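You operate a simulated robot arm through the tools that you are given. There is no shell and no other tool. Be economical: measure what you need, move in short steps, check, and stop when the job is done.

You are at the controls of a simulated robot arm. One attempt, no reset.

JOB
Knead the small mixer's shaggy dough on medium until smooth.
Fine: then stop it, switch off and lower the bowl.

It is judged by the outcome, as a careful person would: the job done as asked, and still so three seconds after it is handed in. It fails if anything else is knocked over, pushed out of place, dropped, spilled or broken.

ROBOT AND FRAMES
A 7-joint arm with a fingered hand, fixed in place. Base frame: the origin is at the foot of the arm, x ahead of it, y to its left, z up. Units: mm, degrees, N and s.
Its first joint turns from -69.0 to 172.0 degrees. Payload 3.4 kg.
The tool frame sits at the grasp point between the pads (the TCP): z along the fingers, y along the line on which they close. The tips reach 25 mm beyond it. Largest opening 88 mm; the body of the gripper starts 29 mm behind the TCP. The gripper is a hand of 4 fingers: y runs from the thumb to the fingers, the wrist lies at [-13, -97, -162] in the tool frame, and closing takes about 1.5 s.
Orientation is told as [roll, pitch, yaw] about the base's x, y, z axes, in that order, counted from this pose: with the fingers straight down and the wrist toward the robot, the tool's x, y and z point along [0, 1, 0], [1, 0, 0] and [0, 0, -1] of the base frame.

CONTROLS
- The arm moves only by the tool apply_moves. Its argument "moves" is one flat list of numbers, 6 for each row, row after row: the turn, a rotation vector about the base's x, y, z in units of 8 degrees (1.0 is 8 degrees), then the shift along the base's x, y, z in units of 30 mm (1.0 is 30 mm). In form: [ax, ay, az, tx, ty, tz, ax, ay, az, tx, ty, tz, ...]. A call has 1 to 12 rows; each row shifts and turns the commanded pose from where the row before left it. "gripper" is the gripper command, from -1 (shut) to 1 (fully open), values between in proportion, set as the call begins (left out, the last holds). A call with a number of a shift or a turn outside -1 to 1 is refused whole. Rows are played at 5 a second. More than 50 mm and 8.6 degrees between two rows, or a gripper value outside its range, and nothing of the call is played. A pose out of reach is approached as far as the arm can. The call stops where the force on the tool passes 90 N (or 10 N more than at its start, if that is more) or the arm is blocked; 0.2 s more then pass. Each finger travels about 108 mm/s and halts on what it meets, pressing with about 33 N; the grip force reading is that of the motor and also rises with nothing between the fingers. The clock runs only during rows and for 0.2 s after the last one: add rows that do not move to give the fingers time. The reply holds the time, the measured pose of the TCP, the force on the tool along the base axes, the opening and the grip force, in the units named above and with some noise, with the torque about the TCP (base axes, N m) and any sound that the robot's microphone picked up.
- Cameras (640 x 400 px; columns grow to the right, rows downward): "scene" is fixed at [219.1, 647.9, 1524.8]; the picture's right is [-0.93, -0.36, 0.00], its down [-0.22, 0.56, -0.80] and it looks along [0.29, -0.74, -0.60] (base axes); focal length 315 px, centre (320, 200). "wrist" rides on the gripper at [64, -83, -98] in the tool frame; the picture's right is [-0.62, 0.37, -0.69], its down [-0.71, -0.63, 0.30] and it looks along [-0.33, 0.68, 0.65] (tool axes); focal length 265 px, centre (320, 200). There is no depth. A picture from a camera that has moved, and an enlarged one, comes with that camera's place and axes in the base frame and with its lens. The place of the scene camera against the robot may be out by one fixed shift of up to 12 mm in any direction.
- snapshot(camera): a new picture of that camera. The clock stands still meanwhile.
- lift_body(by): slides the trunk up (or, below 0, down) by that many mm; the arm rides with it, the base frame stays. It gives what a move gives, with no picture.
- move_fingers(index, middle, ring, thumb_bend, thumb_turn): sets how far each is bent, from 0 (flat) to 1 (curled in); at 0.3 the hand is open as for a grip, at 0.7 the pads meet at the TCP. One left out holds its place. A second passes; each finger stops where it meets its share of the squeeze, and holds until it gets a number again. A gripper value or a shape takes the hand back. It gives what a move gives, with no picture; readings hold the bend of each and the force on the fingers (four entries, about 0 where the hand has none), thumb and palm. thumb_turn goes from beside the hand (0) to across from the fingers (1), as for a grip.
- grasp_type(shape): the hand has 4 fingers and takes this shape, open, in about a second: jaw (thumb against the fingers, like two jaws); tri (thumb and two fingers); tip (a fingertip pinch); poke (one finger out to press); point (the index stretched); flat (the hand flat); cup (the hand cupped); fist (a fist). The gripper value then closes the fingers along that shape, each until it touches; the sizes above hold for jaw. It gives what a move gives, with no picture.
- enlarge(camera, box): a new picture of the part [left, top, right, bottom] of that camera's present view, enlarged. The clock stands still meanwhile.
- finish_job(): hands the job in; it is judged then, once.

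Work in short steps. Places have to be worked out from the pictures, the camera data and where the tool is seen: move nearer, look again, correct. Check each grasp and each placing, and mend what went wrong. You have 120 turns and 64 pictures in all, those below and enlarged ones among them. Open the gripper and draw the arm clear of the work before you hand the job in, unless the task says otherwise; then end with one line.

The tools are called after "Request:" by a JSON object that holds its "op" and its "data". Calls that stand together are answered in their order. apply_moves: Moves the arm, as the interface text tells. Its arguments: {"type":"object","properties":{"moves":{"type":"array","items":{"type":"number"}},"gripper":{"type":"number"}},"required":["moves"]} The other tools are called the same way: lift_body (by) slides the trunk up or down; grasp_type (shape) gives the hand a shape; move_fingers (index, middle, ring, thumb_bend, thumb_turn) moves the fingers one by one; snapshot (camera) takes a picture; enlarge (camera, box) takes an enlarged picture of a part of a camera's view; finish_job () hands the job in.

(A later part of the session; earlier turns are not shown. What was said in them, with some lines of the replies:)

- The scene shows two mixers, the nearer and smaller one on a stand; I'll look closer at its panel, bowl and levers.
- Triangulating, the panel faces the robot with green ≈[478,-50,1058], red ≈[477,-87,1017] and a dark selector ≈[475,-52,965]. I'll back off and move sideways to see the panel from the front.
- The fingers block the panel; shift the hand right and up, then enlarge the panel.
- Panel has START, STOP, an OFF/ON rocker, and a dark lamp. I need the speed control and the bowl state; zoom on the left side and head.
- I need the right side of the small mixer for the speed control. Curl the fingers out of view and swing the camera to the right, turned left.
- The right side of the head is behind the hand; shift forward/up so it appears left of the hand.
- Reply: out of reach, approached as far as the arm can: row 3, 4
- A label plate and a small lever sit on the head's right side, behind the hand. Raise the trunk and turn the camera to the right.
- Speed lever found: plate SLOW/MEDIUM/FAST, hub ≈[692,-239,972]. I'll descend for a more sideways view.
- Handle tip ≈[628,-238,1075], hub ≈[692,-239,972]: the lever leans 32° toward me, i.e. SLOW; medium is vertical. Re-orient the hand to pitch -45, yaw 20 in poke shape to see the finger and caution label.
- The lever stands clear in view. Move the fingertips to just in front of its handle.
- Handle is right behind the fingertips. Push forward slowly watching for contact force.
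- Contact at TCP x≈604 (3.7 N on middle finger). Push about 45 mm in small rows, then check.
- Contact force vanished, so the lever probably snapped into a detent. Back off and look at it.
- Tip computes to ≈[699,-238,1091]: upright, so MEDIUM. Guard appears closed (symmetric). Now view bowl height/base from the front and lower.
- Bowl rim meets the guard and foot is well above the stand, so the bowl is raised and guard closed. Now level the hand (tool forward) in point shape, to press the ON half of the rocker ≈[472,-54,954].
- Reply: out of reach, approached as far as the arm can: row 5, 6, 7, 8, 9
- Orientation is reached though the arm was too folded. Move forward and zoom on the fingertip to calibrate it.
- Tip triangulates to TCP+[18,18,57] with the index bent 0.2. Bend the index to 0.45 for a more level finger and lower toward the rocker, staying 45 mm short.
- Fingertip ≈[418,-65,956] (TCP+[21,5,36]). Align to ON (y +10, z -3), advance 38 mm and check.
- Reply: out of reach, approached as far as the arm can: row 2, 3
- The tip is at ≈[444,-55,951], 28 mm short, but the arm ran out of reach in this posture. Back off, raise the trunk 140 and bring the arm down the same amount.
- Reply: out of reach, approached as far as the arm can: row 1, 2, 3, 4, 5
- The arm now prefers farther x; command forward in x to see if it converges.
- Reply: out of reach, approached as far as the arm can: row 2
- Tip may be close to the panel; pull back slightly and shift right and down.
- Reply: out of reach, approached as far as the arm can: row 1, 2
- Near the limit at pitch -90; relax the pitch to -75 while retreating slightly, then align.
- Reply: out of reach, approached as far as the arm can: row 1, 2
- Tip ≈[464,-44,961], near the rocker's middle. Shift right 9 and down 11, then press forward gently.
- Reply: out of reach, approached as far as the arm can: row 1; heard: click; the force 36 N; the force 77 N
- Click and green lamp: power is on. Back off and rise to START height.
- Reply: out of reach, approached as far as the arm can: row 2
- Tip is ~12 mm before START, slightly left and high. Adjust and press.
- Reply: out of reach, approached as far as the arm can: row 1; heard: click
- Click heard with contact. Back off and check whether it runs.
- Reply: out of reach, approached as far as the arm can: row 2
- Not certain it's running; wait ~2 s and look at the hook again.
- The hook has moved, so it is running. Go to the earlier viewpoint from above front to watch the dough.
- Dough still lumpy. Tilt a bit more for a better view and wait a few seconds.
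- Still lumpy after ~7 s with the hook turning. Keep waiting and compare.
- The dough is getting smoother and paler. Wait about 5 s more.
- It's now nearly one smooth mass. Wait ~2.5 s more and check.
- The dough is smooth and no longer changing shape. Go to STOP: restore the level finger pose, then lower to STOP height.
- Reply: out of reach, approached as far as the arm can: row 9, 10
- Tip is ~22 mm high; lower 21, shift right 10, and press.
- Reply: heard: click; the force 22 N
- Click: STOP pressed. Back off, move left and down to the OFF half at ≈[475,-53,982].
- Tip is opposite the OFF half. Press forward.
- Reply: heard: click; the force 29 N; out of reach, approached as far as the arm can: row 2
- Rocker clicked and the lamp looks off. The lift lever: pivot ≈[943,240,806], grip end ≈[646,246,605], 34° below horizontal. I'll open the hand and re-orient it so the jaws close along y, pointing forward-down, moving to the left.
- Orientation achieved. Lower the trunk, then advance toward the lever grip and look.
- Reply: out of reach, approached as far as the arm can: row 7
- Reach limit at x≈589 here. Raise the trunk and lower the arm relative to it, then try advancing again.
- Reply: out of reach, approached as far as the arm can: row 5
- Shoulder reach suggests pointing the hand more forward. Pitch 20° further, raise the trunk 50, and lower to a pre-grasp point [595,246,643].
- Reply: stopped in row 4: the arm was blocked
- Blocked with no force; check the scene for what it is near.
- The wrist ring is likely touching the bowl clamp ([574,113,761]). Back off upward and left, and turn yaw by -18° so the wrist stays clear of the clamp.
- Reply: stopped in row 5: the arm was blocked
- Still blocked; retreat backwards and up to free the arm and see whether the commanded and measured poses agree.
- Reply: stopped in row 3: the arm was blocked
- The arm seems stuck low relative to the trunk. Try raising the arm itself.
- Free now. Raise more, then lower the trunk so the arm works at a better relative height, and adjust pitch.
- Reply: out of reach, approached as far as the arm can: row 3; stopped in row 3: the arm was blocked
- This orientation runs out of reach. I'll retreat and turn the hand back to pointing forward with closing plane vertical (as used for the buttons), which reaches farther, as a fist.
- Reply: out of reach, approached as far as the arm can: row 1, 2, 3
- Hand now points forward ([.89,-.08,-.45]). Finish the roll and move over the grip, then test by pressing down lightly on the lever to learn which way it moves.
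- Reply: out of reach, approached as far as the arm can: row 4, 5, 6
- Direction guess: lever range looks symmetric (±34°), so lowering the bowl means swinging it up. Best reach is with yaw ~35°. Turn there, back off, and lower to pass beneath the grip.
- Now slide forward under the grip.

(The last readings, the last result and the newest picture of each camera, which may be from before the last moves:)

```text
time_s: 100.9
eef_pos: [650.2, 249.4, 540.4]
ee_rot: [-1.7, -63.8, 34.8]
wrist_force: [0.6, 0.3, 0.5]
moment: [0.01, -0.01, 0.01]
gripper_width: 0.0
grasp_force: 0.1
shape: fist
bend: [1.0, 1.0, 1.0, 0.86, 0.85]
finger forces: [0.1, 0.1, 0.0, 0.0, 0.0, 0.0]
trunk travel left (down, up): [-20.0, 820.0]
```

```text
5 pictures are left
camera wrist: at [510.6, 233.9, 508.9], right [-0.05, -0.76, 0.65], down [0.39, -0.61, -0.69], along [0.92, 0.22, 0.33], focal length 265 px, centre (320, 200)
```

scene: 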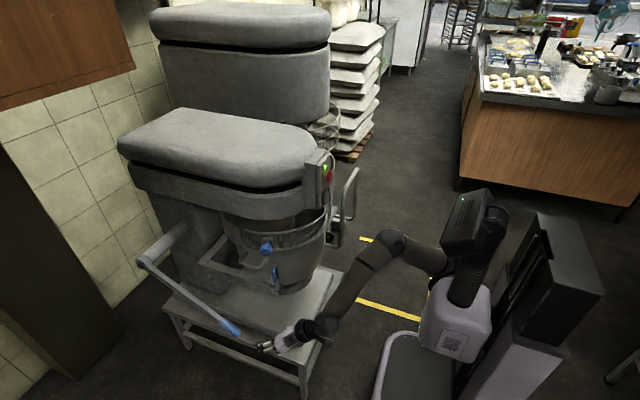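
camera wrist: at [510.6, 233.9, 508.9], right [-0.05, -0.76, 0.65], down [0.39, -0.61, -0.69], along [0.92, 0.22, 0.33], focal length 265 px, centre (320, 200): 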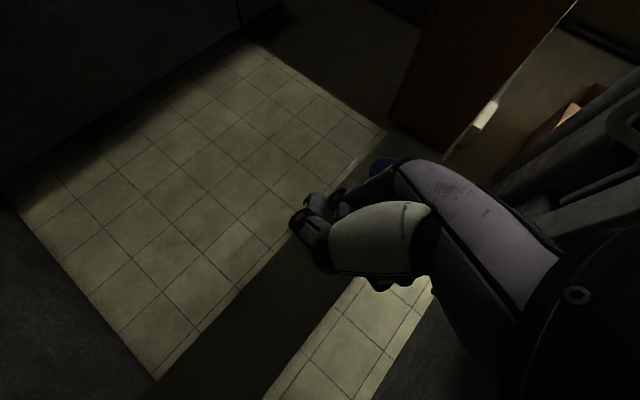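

The blue grip sits right above the knuckles. Raise the trunk gently until contact.

Request:
{"op": "lift_body", "data": {"by": 25}}

Request:
{"op": "lift_body", "data": {"by": 20}}

```text
time_s: 101.6
eef_pos: [649.1, 252.3, 562.8]
ee_rot: [-1.8, -63.5, 35.1]
wrist_force: [-7.3, 0.2, -10.0]
moment: [0.1, -0.13, -0.07]
gripper_width: 0.0
grasp_force: 0.1
shape: fist
bend: [1.0, 1.0, 1.0, 0.86, 0.85]
finger forces: [0.0, 12.5, 0.0, 0.0, 0.1, 0.0]
trunk travel left (down, up): [-45.0, 795.0]
```

```text
time_s: 102.3
eef_pos: [647.1, 255.8, 578.6]
ee_rot: [-2.0, -62.8, 35.6]
wrist_force: [-31.8, -4.7, -36.6]
moment: [0.57, -0.53, -0.27]
gripper_width: 80.6
grasp_force: 0.1
shape: fist
bend: [1.0, 1.0, 1.0, 0.86, 0.85]
finger forces: [11.2, 34.2, 8.2, 0.1, 0.1, 0.0]
trunk travel left (down, up): [-65.0, 775.0]
```

Contact on the middle knuckle, 37 N. Continue in small steps to see whether it yields.

Request:
{"op": "lift_body", "data": {"by": 20}}

```text
time_s: 102.7
eef_pos: [647.3, 255.1, 576.5]
ee_rot: [-1.7, -61.6, 35.9]
wrist_force: [-29.9, -30.2, -30.6]
moment: [1.19, -0.88, -0.31]
gripper_width: 80.6
grasp_force: 0.1
shape: fist
bend: [1.0, 1.0, 1.0, 0.86, 0.85]
finger forces: [7.0, 35.2, 16.3, 0.1, 0.0, 0.0]
trunk travel left (down, up): [-75.0, 765.0]
stopped: the force on the tool passed its limit at 112 N (the readings are from after the stop); the commanded pose is now the measured one
```

Blocked at the grip's end: force directed along the bar (jam), no clear motion. Before re-approaching, test the other direction: retreat, go above the grip and press down.

Request:
{"op": "lift_body", "data": {"by": -35}}

Request:
{"op": "apply_moves", "data": {"moves": [0, 0, 0, -0.9, 0, 0, 0, 0, 0, -0.9, 0, 0, 0, 0, 0, -0.6, 0, 0]}}

Request:
{"op": "lift_body", "data": {"by": 170}}

Request:
{"op": "apply_moves", "data": {"moves": [0, 0, 0, 0.8, 0, 0, 0, 0, 0, 0.8, 0, 0, 0, 0, 0, 0.6, 0, 0]}}

Request:
{"op": "enlarge", "data": {"camera": "scene", "box": [130, 200, 350, 360]}}

```text
time_s: 103.5
eef_pos: [646.4, 254.6, 548.7]
ee_rot: [-2.1, -62.4, 36.0]
wrist_force: [0.1, 0.7, -0.2]
moment: [0.0, 0.0, 0.02]
gripper_width: 80.4
grasp_force: 0.0
shape: fist
bend: [1.0, 1.0, 1.0, 0.86, 0.85]
finger forces: [0.0, 0.1, 0.1, 0.1, 0.1, 0.0]
trunk travel left (down, up): [-40.0, 800.0]
```

```text
time_s: 104.3
eef_pos: [575.6, 253.6, 546.6]
ee_rot: [-2.0, -62.3, 36.0]
wrist_force: [0.2, -0.4, 0.2]
moment: [0.0, 0.0, 0.01]
gripper_width: 80.6
grasp_force: 0.1
shape: fist
bend: [1.0, 1.0, 1.0, 0.86, 0.85]
finger forces: [0.0, 0.0, 0.0, 0.0, 0.0, 0.0]
trunk travel left (down, up): [-40.0, 800.0]
```

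```text
time_s: 106.2
eef_pos: [575.1, 255.3, 717.3]
ee_rot: [-2.1, -62.1, 36.1]
wrist_force: [1.0, 0.6, 0.6]
moment: [-0.03, -0.04, -0.01]
gripper_width: 80.3
grasp_force: 0.1
shape: fist
bend: [1.0, 1.0, 1.0, 0.86, 0.85]
finger forces: [0.0, 0.1, 0.0, 0.0, 0.0, 0.1]
trunk travel left (down, up): [-210.0, 630.0]
```

```text
time_s: 107.0
eef_pos: [639.0, 254.8, 716.5]
ee_rot: [-2.1, -62.2, 36.2]
wrist_force: [-1.1, 0.0, -0.6]
moment: [-0.01, -0.03, -0.02]
gripper_width: 80.6
grasp_force: 0.1
shape: fist
bend: [1.0, 1.0, 1.0, 0.86, 0.85]
finger forces: [0.0, 0.1, 0.0, 0.0, 0.0, 0.0]
trunk travel left (down, up): [-210.0, 630.0]
```

```text
2.50 times, centred on (240, 280) of scene
camera zoom: at [219.1, 647.9, 1524.8], right [-0.93, -0.36, 0.0], down [-0.22, 0.56, -0.8], along [0.29, -0.74, -0.6], focal length 787 px, centre (520, 0)
```

zoom: 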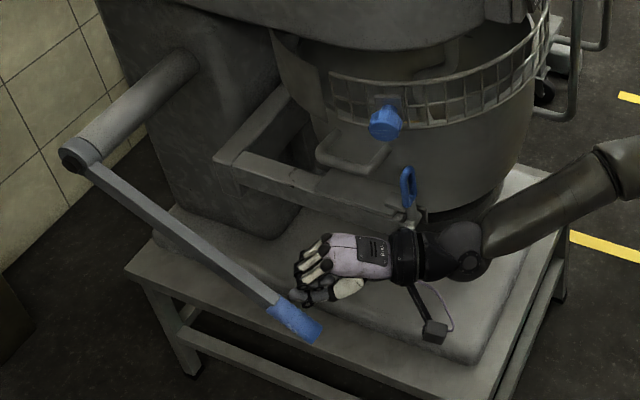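

Hand is above the grip. Lower carefully to press down on it.

Request:
{"op": "lift_body", "data": {"by": -40}}

Request:
{"op": "lift_body", "data": {"by": -25}}

```text
time_s: 107.9
eef_pos: [641.3, 254.5, 676.5]
ee_rot: [-2.0, -62.2, 36.1]
wrist_force: [1.2, -0.1, 1.1]
moment: [0.02, 0.02, -0.01]
gripper_width: 80.8
grasp_force: 0.0
shape: fist
bend: [1.0, 1.0, 1.0, 0.86, 0.85]
finger forces: [0.0, 0.0, 0.1, 0.0, 0.0, 0.1]
trunk travel left (down, up): [-170.0, 670.0]
```

```text
time_s: 108.6
eef_pos: [640.4, 255.6, 652.3]
ee_rot: [-2.1, -62.2, 36.1]
wrist_force: [-0.4, 0.2, -0.2]
moment: [0.02, -0.01, 0.02]
gripper_width: 80.5
grasp_force: 0.0
shape: fist
bend: [1.0, 1.0, 1.0, 0.86, 0.85]
finger forces: [0.0, 0.1, 0.0, 0.0, 0.1, 0.0]
trunk travel left (down, up): [-145.0, 695.0]
```

Request:
{"op": "lift_body", "data": {"by": -15}}

Request:
{"op": "lift_body", "data": {"by": -15}}

```text
time_s: 109.2
eef_pos: [640.3, 253.2, 637.7]
ee_rot: [-2.0, -62.2, 36.1]
wrist_force: [0.5, -0.6, 0.5]
moment: [-0.01, 0.02, -0.01]
gripper_width: 80.5
grasp_force: 0.0
shape: fist
bend: [1.0, 1.0, 1.0, 0.86, 0.85]
finger forces: [0.0, 0.0, 0.0, 0.0, 0.0, 0.1]
trunk travel left (down, up): [-130.0, 710.0]
```

```text
time_s: 109.8
eef_pos: [640.7, 254.4, 621.8]
ee_rot: [-2.1, -62.2, 36.1]
wrist_force: [-0.9, 0.0, -0.4]
moment: [0.02, -0.01, -0.01]
gripper_width: 80.7
grasp_force: 0.1
shape: fist
bend: [1.0, 1.0, 1.0, 0.86, 0.85]
finger forces: [0.0, 0.0, 0.0, 0.0, 0.0, 0.0]
trunk travel left (down, up): [-115.0, 725.0]
```

No contact: the fist's front stops short of the grip end, so it was pushing on the end face. I'll instead pinch the grip end with the jaws (thumb below, fingers above): back off, level the hand, open.

Request:
{"op": "apply_moves", "data": {"moves": [0, 0, 0, -0.9, 0, 0.2, 0, 0, 0, -0.9, 0, 0.2, 0.488, -0.671, 0, -0.3, 0, 0, 0.488, -0.671, 0, 0, 0, 0, 0.488, -0.671, 0, 0, 0, 0]}}

Request:
{"op": "grasp_type", "data": {"shape": "jaw"}}

```text
time_s: 111.0
eef_pos: [576.7, 254.3, 634.9]
ee_rot: [-2.3, -82.2, 36.4]
wrist_force: [-0.1, -0.8, 0.7]
moment: [0.01, 0.0, 0.05]
gripper_width: 80.4
grasp_force: 0.1
shape: fist
bend: [1.0, 1.0, 1.0, 0.86, 0.85]
finger forces: [0.0, 0.1, 0.0, 0.1, 0.0, 0.0]
trunk travel left (down, up): [-115.0, 725.0]
```

```text
time_s: 111.9
eef_pos: [577.6, 254.8, 634.9]
ee_rot: [-2.3, -82.1, 36.4]
wrist_force: [0.3, -0.5, -0.1]
moment: [0.02, -0.02, -0.01]
gripper_width: 87.4
grasp_force: 0.2
shape: jaw
bend: [0.3, 0.3, 0.3, 0.3, 0.97]
finger forces: [0.0, 0.1, 0.1, 0.0, 0.1, 0.1]
trunk travel left (down, up): [-115.0, 725.0]
```

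Lower 22 mm to grip height and advance so the grip end enters the jaws.

Request:
{"op": "lift_body", "data": {"by": -22}}

Request:
{"op": "apply_moves", "data": {"moves": [0, 0, 0, 0.6, -0.1, 0, 0, 0, 0, 0.6, -0.1, 0, 0, 0, 0, 0.6, -0.1, 0, 0, 0, 0, 0.6, 0, 0]}}

```text
time_s: 112.6
eef_pos: [577.5, 253.8, 612.2]
ee_rot: [-2.3, -82.2, 36.3]
wrist_force: [0.0, -0.3, 0.1]
moment: [-0.01, -0.01, 0.02]
gripper_width: 87.9
grasp_force: 0.1
shape: jaw
bend: [0.3, 0.3, 0.3, 0.3, 0.97]
finger forces: [0.0, 0.0, 0.0, 0.1, 0.1, 0.1]
trunk travel left (down, up): [-93.0, 747.0]
```

```text
time_s: 113.6
eef_pos: [650.1, 245.1, 612.6]
ee_rot: [-2.2, -82.3, 36.3]
wrist_force: [0.5, 0.1, -0.8]
moment: [0.01, 0.0, 0.02]
gripper_width: 87.4
grasp_force: 0.0
shape: jaw
bend: [0.3, 0.3, 0.3, 0.3, 0.97]
finger forces: [0.0, 0.0, 0.1, 0.0, 0.0, 0.0]
trunk travel left (down, up): [-93.0, 747.0]
```

Reached [650,245,613] freely. Try a little farther, then close the jaws.

Request:
{"op": "apply_moves", "data": {"moves": [0, 0, 0, 0.4, 0, 0.1]}}

Request:
{"op": "apply_moves", "data": {"moves": [0, 0, 0, 0, 0, 0, 0, 0, 0, 0, 0, 0, 0, 0, 0, 0, 0, 0, 0, 0, 0, 0, 0, 0, 0, 0, 0, 0, 0, 0, 0, 0, 0, 0, 0, 0, 0, 0, 0, 0, 0, 0], "gripper": -1}}

```text
time_s: 114.0
eef_pos: [661.6, 245.9, 615.7]
ee_rot: [-2.4, -82.1, 36.5]
wrist_force: [0.5, -0.6, -0.2]
moment: [0.01, 0.01, 0.04]
gripper_width: 88.0
grasp_force: 0.1
shape: jaw
bend: [0.3, 0.3, 0.3, 0.3, 0.97]
finger forces: [0.0, 0.0, 0.1, 0.0, 0.0, 0.1]
trunk travel left (down, up): [-93.0, 747.0]
```

```text
time_s: 115.6
eef_pos: [660.5, 248.1, 613.2]
ee_rot: [-2.8, -81.9, 36.8]
wrist_force: [-15.1, 2.1, -14.3]
moment: [0.25, -1.22, 0.05]
gripper_width: 35.4
grasp_force: 32.6
shape: jaw
bend: [0.73, 0.42, 0.34, 0.78, 1.0]
finger forces: [14.8, 11.8, 10.2, 0.1, 41.3, 0.1]
trunk travel left (down, up): [-93.0, 747.0]
```

Grip held (35 mm, 33 N). Pull along the upward arc: back and up.

Request:
{"op": "apply_moves", "data": {"moves": [0, 0, 0, -0.28, 0, 0.42, 0, 0, 0, -0.28, 0, 0.42, 0, 0, 0, -0.28, 0, 0.42]}}

```text
time_s: 116.4
eef_pos: [642.6, 244.1, 643.6]
ee_rot: [0.8, -81.2, 33.0]
wrist_force: [-7.5, 37.4, -10.9]
moment: [-0.2, -0.69, 0.54]
gripper_width: 32.2
grasp_force: 32.5
shape: jaw
bend: [0.73, 0.43, 0.39, 0.8, 1.0]
finger forces: [32.7, 10.7, 3.5, 0.0, 29.7, 0.0]
trunk travel left (down, up): [-93.0, 747.0]
```

It moved with low force while still gripped. Continue along the arc.

Request:
{"op": "apply_moves", "data": {"moves": [0, 0, 0, -0.22, 0.05, 0.44, 0, 0, 0, -0.22, 0.05, 0.44, 0, 0, 0, -0.2, 0, 0.44, 0, 0, 0, -0.2, 0, 0.44]}}

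Request:
{"op": "snapshot", "data": {"camera": "scene"}}

```text
time_s: 117.5
eef_pos: [646.6, 241.4, 630.4]
ee_rot: [16.5, -74.9, 17.2]
wrist_force: [0.5, 47.9, -0.3]
moment: [-0.29, -1.42, 0.85]
gripper_width: 33.8
grasp_force: 32.7
shape: jaw
bend: [0.72, 0.37, 0.33, 0.77, 1.0]
finger forces: [35.9, 18.4, 6.2, 0.0, 27.2, 0.1]
trunk travel left (down, up): [-93.0, 747.0]
stopped in row 4: the arm was blocked; the commanded pose is now the measured one
```

```text
3 pictures are left
```

scene: 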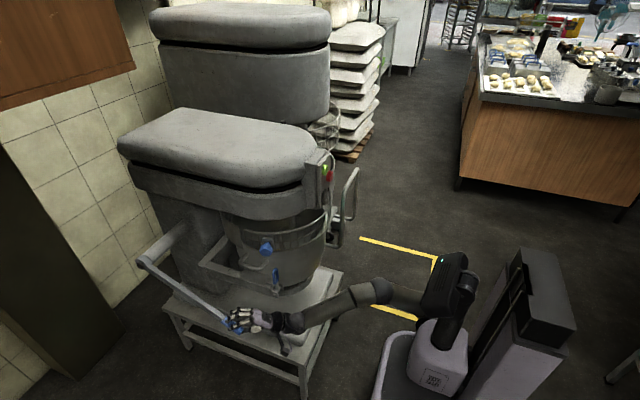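

The arm's own posture got blocked; use the trunk for the vertical motion instead.

Request:
{"op": "lift_body", "data": {"by": 25}}

```text
time_s: 118.2
eef_pos: [642.4, 243.6, 654.1]
ee_rot: [16.1, -74.6, 17.9]
wrist_force: [-45.5, 35.9, -24.8]
moment: [-0.36, -0.72, 1.05]
gripper_width: 32.9
grasp_force: 32.9
shape: jaw
bend: [0.72, 0.44, 0.39, 0.76, 1.0]
finger forces: [49.0, 15.8, 10.3, 0.0, 31.8, 0.0]
trunk travel left (down, up): [-118.0, 722.0]
```

The lever follows (pushing the hand back toward me). Ease x back, then lift again.

Request:
{"op": "apply_moves", "data": {"moves": [0, 0, 0, -0.3, 0.05, 0, 0, 0, 0, -0.25, 0.05, 0]}}

Request:
{"op": "lift_body", "data": {"by": 20}}

```text
time_s: 118.8
eef_pos: [636.6, 238.6, 647.4]
ee_rot: [17.9, -74.3, 15.2]
wrist_force: [15.7, 59.3, 4.5]
moment: [-0.51, -0.82, 0.88]
gripper_width: 30.4
grasp_force: 33.0
shape: jaw
bend: [0.71, 0.38, 0.42, 0.76, 1.0]
finger forces: [45.0, 16.7, 5.6, 0.0, 23.8, 0.0]
trunk travel left (down, up): [-118.0, 722.0]
```

```text
time_s: 119.5
eef_pos: [630.2, 239.8, 680.3]
ee_rot: [18.8, -75.2, 14.8]
wrist_force: [-40.9, 40.9, -9.1]
moment: [-0.69, -0.49, 0.91]
gripper_width: 29.4
grasp_force: 33.2
shape: jaw
bend: [0.72, 0.42, 0.74, 0.77, 1.0]
finger forces: [50.0, 14.4, 14.4, 0.0, 20.3, 0.1]
trunk travel left (down, up): [-138.0, 702.0]
```

Lever now ≈ -22° (r≈337 consistent): it is rotating. Continue alternately.

Request:
{"op": "apply_moves", "data": {"moves": [0, 0, 0, -0.35, 0.15, 0, 0, 0, 0, -0.1, 0.1, 0]}}

Request:
{"op": "lift_body", "data": {"by": 30}}

```text
time_s: 120.1
eef_pos: [629.9, 236.7, 663.4]
ee_rot: [21.1, -73.4, 11.3]
wrist_force: [6.3, 54.6, 12.7]
moment: [-0.51, -0.91, 0.96]
gripper_width: 31.2
grasp_force: 32.9
shape: jaw
bend: [0.71, 0.37, 0.6, 0.79, 1.0]
finger forces: [41.8, 18.5, 0.1, 0.0, 18.6, 0.1]
trunk travel left (down, up): [-138.0, 702.0]
```

```text
time_s: 120.8
eef_pos: [622.3, 240.3, 707.3]
ee_rot: [20.6, -74.5, 12.3]
wrist_force: [-41.0, 48.4, -5.0]
moment: [-0.49, -0.51, 1.27]
gripper_width: 29.3
grasp_force: 33.3
shape: jaw
bend: [0.72, 0.42, 0.73, 0.79, 1.0]
finger forces: [47.3, 14.0, 3.0, 0.1, 16.9, 0.0]
trunk travel left (down, up): [-168.0, 672.0]
```

Progress (z 707). Combine x-back with a bit of z-up and continue.

Request:
{"op": "apply_moves", "data": {"moves": [0, 0, 0, -0.3, 0.2, 0.3, 0, 0, 0, 0, 0.1, 0.2]}}

Request:
{"op": "lift_body", "data": {"by": 30}}

Request:
{"op": "lift_body", "data": {"by": 20}}

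```text
time_s: 121.4
eef_pos: [622.5, 239.9, 709.4]
ee_rot: [23.8, -73.0, 8.4]
wrist_force: [-51.8, 50.1, -8.1]
moment: [-0.51, -0.53, 1.41]
gripper_width: 29.4
grasp_force: 33.0
shape: jaw
bend: [0.73, 0.41, 0.73, 0.79, 1.0]
finger forces: [51.0, 15.6, 3.3, 0.1, 18.2, 0.0]
trunk travel left (down, up): [-168.0, 672.0]
```

```text
time_s: 122.2
eef_pos: [619.6, 239.7, 756.7]
ee_rot: [23.0, -74.8, 9.2]
wrist_force: [-56.5, 55.3, -1.3]
moment: [-0.56, -0.62, 1.51]
gripper_width: 28.3
grasp_force: 32.6
shape: jaw
bend: [0.73, 0.43, 0.6, 0.81, 1.0]
finger forces: [51.9, 10.9, 0.2, 0.0, 16.5, 0.0]
trunk travel left (down, up): [-198.0, 642.0]
```

```text
time_s: 122.9
eef_pos: [617.7, 238.6, 787.1]
ee_rot: [24.3, -75.6, 7.8]
wrist_force: [-39.7, 51.0, 4.8]
moment: [-0.6, -0.53, 1.34]
gripper_width: 28.6
grasp_force: 33.3
shape: jaw
bend: [0.72, 0.44, 0.6, 0.83, 0.99]
finger forces: [44.2, 8.8, 0.1, 0.0, 16.3, 0.0]
trunk travel left (down, up): [-218.0, 622.0]
```

Lever about horizontal now. Continue lifting.

Request:
{"op": "lift_body", "data": {"by": 40}}

Request:
{"op": "lift_body", "data": {"by": 40}}

```text
time_s: 123.7
eef_pos: [617.5, 234.3, 832.3]
ee_rot: [25.4, -76.0, 6.3]
wrist_force: [-14.6, 49.5, 8.9]
moment: [-0.53, -0.28, 0.86]
gripper_width: 26.1
grasp_force: 32.7
shape: jaw
bend: [0.71, 0.45, 0.6, 0.83, 0.97]
finger forces: [39.4, 6.7, 0.1, 0.0, 16.2, 0.0]
trunk travel left (down, up): [-258.0, 582.0]
```

```text
time_s: 124.5
eef_pos: [623.1, 234.6, 872.3]
ee_rot: [26.1, -75.8, 5.6]
wrist_force: [16.7, 54.1, 4.6]
moment: [-0.8, 0.32, 0.32]
gripper_width: 24.7
grasp_force: 33.4
shape: jaw
bend: [0.71, 0.47, 0.6, 0.83, 0.98]
finger forces: [47.2, 6.6, 0.0, 0.0, 15.9, 0.1]
trunk travel left (down, up): [-298.0, 542.0]
```

Past horizontal (+12°). Add forward x as needed and keep lifting.

Request:
{"op": "apply_moves", "data": {"moves": [0, 0, 0, 0.3, 0.1, 0, 0, 0, 0, 0.2, 0.1, 0]}}

Request:
{"op": "lift_body", "data": {"by": 40}}

Request:
{"op": "apply_moves", "data": {"moves": [0, 0, 0, 0.4, 0, 0, 0, 0, 0, 0.3, 0, 0]}}

Request:
{"op": "lift_body", "data": {"by": 30}}

```text
time_s: 125.3
eef_pos: [632.2, 233.5, 889.4]
ee_rot: [32.4, -76.7, -0.3]
wrist_force: [-17.2, 46.7, 10.0]
moment: [-0.7, -0.13, 0.75]
gripper_width: 26.9
grasp_force: 32.7
shape: jaw
bend: [0.71, 0.48, 0.6, 0.84, 0.96]
finger forces: [39.4, 4.6, 0.0, 0.0, 22.0, 0.1]
trunk travel left (down, up): [-298.0, 542.0]
stopped in row 2: the arm was blocked; the commanded pose is now the measured one
```

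```text
time_s: 126.2
eef_pos: [639.7, 229.8, 924.8]
ee_rot: [33.0, -76.3, -1.5]
wrist_force: [14.5, 39.2, 5.1]
moment: [-0.36, 0.19, 0.25]
gripper_width: 23.5
grasp_force: 33.4
shape: jaw
bend: [0.71, 0.53, 0.6, 0.81, 0.94]
finger forces: [30.6, 1.5, 0.1, 0.0, 17.8, 0.1]
trunk travel left (down, up): [-338.0, 502.0]
```

```text
time_s: 126.8
eef_pos: [652.3, 227.4, 938.4]
ee_rot: [37.0, -77.1, -5.1]
wrist_force: [-15.4, 33.7, 15.4]
moment: [-0.17, -0.25, 0.63]
gripper_width: 23.4
grasp_force: 33.7
shape: jaw
bend: [0.43, 0.54, 0.6, 0.84, 0.92]
finger forces: [30.3, 0.8, 0.1, 0.0, 21.7, 0.1]
trunk travel left (down, up): [-338.0, 502.0]
```

```text
time_s: 127.5
eef_pos: [660.8, 228.5, 956.9]
ee_rot: [34.1, -76.3, -2.5]
wrist_force: [4.2, 33.1, 8.5]
moment: [-0.32, 0.14, 0.33]
gripper_width: 23.8
grasp_force: 32.7
shape: jaw
bend: [0.45, 0.54, 0.6, 0.83, 0.93]
finger forces: [32.7, 0.4, 0.0, 0.0, 21.1, 0.1]
trunk travel left (down, up): [-368.0, 472.0]
```

Lever ≈ +28°. Check the bowl state.

Request:
{"op": "enlarge", "data": {"camera": "scene", "box": [110, 140, 350, 340]}}

```text
2.00 times, centred on (230, 240) of scene
camera zoom: at [219.1, 647.9, 1524.8], right [-0.93, -0.36, 0.0], down [-0.22, 0.56, -0.8], along [0.29, -0.74, -0.6], focal length 630 px, centre (500, 120)
```

zoom: 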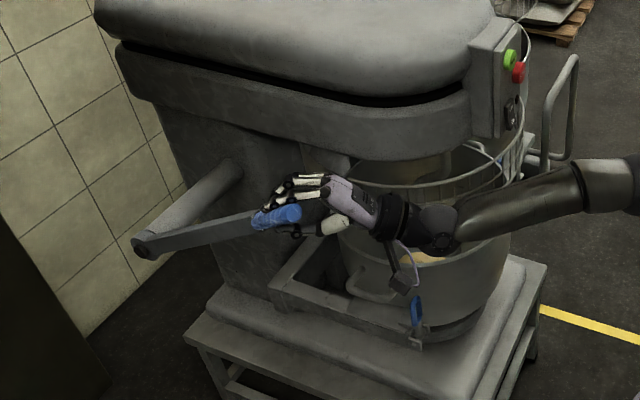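

The bowl has come down with the lever up – right direction. Continue to its stop.

Request:
{"op": "apply_moves", "data": {"moves": [0, 0, 0, 0.25, 0.15, 0.1, 0, 0, 0, 0.2, 0.1, 0]}}

Request:
{"op": "lift_body", "data": {"by": 20}}

Request:
{"op": "lift_body", "data": {"by": 15}}

```text
time_s: 128.1
eef_pos: [676.7, 215.4, 970.5]
ee_rot: [39.3, -76.7, -8.7]
wrist_force: [2.6, -12.2, 2.3]
moment: [0.13, 0.01, -0.3]
gripper_width: 22.0
grasp_force: 33.1
shape: jaw
bend: [0.73, 0.54, 0.6, 0.87, 1.0]
finger forces: [25.1, 0.1, 0.1, 0.1, 0.0, 0.0]
trunk travel left (down, up): [-368.0, 472.0]
```

```text
time_s: 128.8
eef_pos: [679.5, 218.7, 983.2]
ee_rot: [37.1, -76.2, -6.2]
wrist_force: [1.2, -3.3, 0.2]
moment: [-0.01, 0.0, -0.06]
gripper_width: 21.9
grasp_force: 33.1
shape: jaw
bend: [0.73, 0.54, 0.6, 0.86, 1.0]
finger forces: [0.0, 0.1, 0.0, 0.1, 0.1, 0.1]
trunk travel left (down, up): [-388.0, 452.0]
```

```text
time_s: 129.4
eef_pos: [678.9, 219.7, 998.1]
ee_rot: [36.8, -76.1, -6.0]
wrist_force: [0.4, 0.0, 0.8]
moment: [-0.02, 0.01, -0.01]
gripper_width: 21.9
grasp_force: 32.5
shape: jaw
bend: [0.73, 0.54, 0.6, 0.86, 1.0]
finger forces: [0.1, 0.1, 0.1, 0.0, 0.0, 0.0]
trunk travel left (down, up): [-403.0, 437.0]
```

The hand slipped off sideways near the end. Check where the lever rests.

Request:
{"op": "enlarge", "data": {"camera": "scene", "box": [150, 180, 330, 330]}}

```text
2.67 times, centred on (240, 255) of scene
camera zoom: at [219.1, 647.9, 1524.8], right [-0.93, -0.36, 0.0], down [-0.22, 0.56, -0.8], along [0.29, -0.74, -0.6], focal length 840 px, centre (533, 53)
```

zoom: 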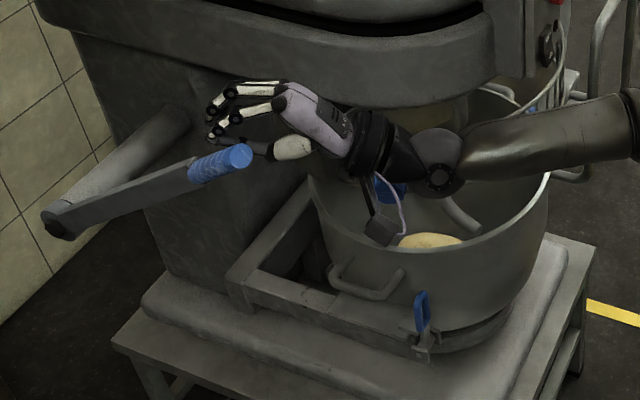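

Lever rests at ≈ +35° (symmetric end), bowl is fully down. Draw the hand right and back, clear of the lever, then open it.

Request:
{"op": "apply_moves", "data": {"moves": [0, 0, 0, -0.2, -0.6, 0, 0, 0, 0, -0.6, -0.3, 0, 0, 0, 0, -1, 0, 0, 0, 0, 0, -1, 0, 0, 0, 0, 0, -1, 0, 0, 0, 0, 0, -1, 0, 0, 0, 0, 0, -1, 0, 0]}}

```text
time_s: 131.0
eef_pos: [499.4, 206.5, 993.0]
ee_rot: [33.9, -76.5, -2.1]
wrist_force: [-0.6, -0.3, 0.3]
moment: [-0.01, -0.01, -0.01]
gripper_width: 22.1
grasp_force: 32.4
shape: jaw
bend: [0.73, 0.54, 0.6, 0.86, 1.0]
finger forces: [0.1, 0.0, 0.0, 0.1, 0.0, 0.1]
trunk travel left (down, up): [-403.0, 437.0]
```

Clear of contact; draw back further, open, and take a last look.

Request:
{"op": "apply_moves", "data": {"moves": [0, 0, 0, -0.7, 0, 0.2, 0, 0, 0, -0.7, 0, 0.2, 0, 0, 0, 0, 0, 0, 0, 0, 0, 0, 0, 0, 0, 0, 0, 0, 0, 0, 0, 0, 0, 0, 0, 0], "gripper": 1}}

Request:
{"op": "snapshot", "data": {"camera": "scene"}}

```text
time_s: 132.4
eef_pos: [458.1, 207.0, 1006.2]
ee_rot: [33.8, -76.2, -1.9]
wrist_force: [0.3, 0.6, -0.2]
moment: [-0.02, -0.01, 0.01]
gripper_width: 87.5
grasp_force: 0.1
shape: jaw
bend: [0.3, 0.3, 0.3, 0.3, 0.98]
finger forces: [0.1, 0.0, 0.0, 0.0, 0.0, 0.1]
trunk travel left (down, up): [-403.0, 437.0]
```

```text
0 pictures are left
```

scene: 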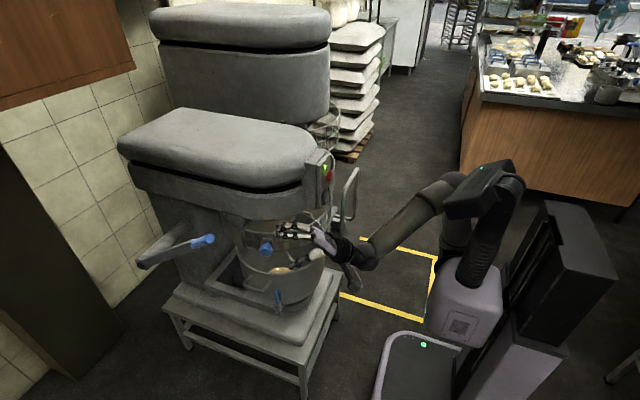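

The lever is up, the bowl is down, the lamp is off and the hand is clear and open, so I'm handing in.

Request:
{"op": "finish_job", "data": {}}

```text
The job is handed in.
```

I kneaded the small mixer's dough on medium until it looked smooth, pressed STOP, switched the mixer off and lowered the bowl fully. The hand is open and clear of the mixer.
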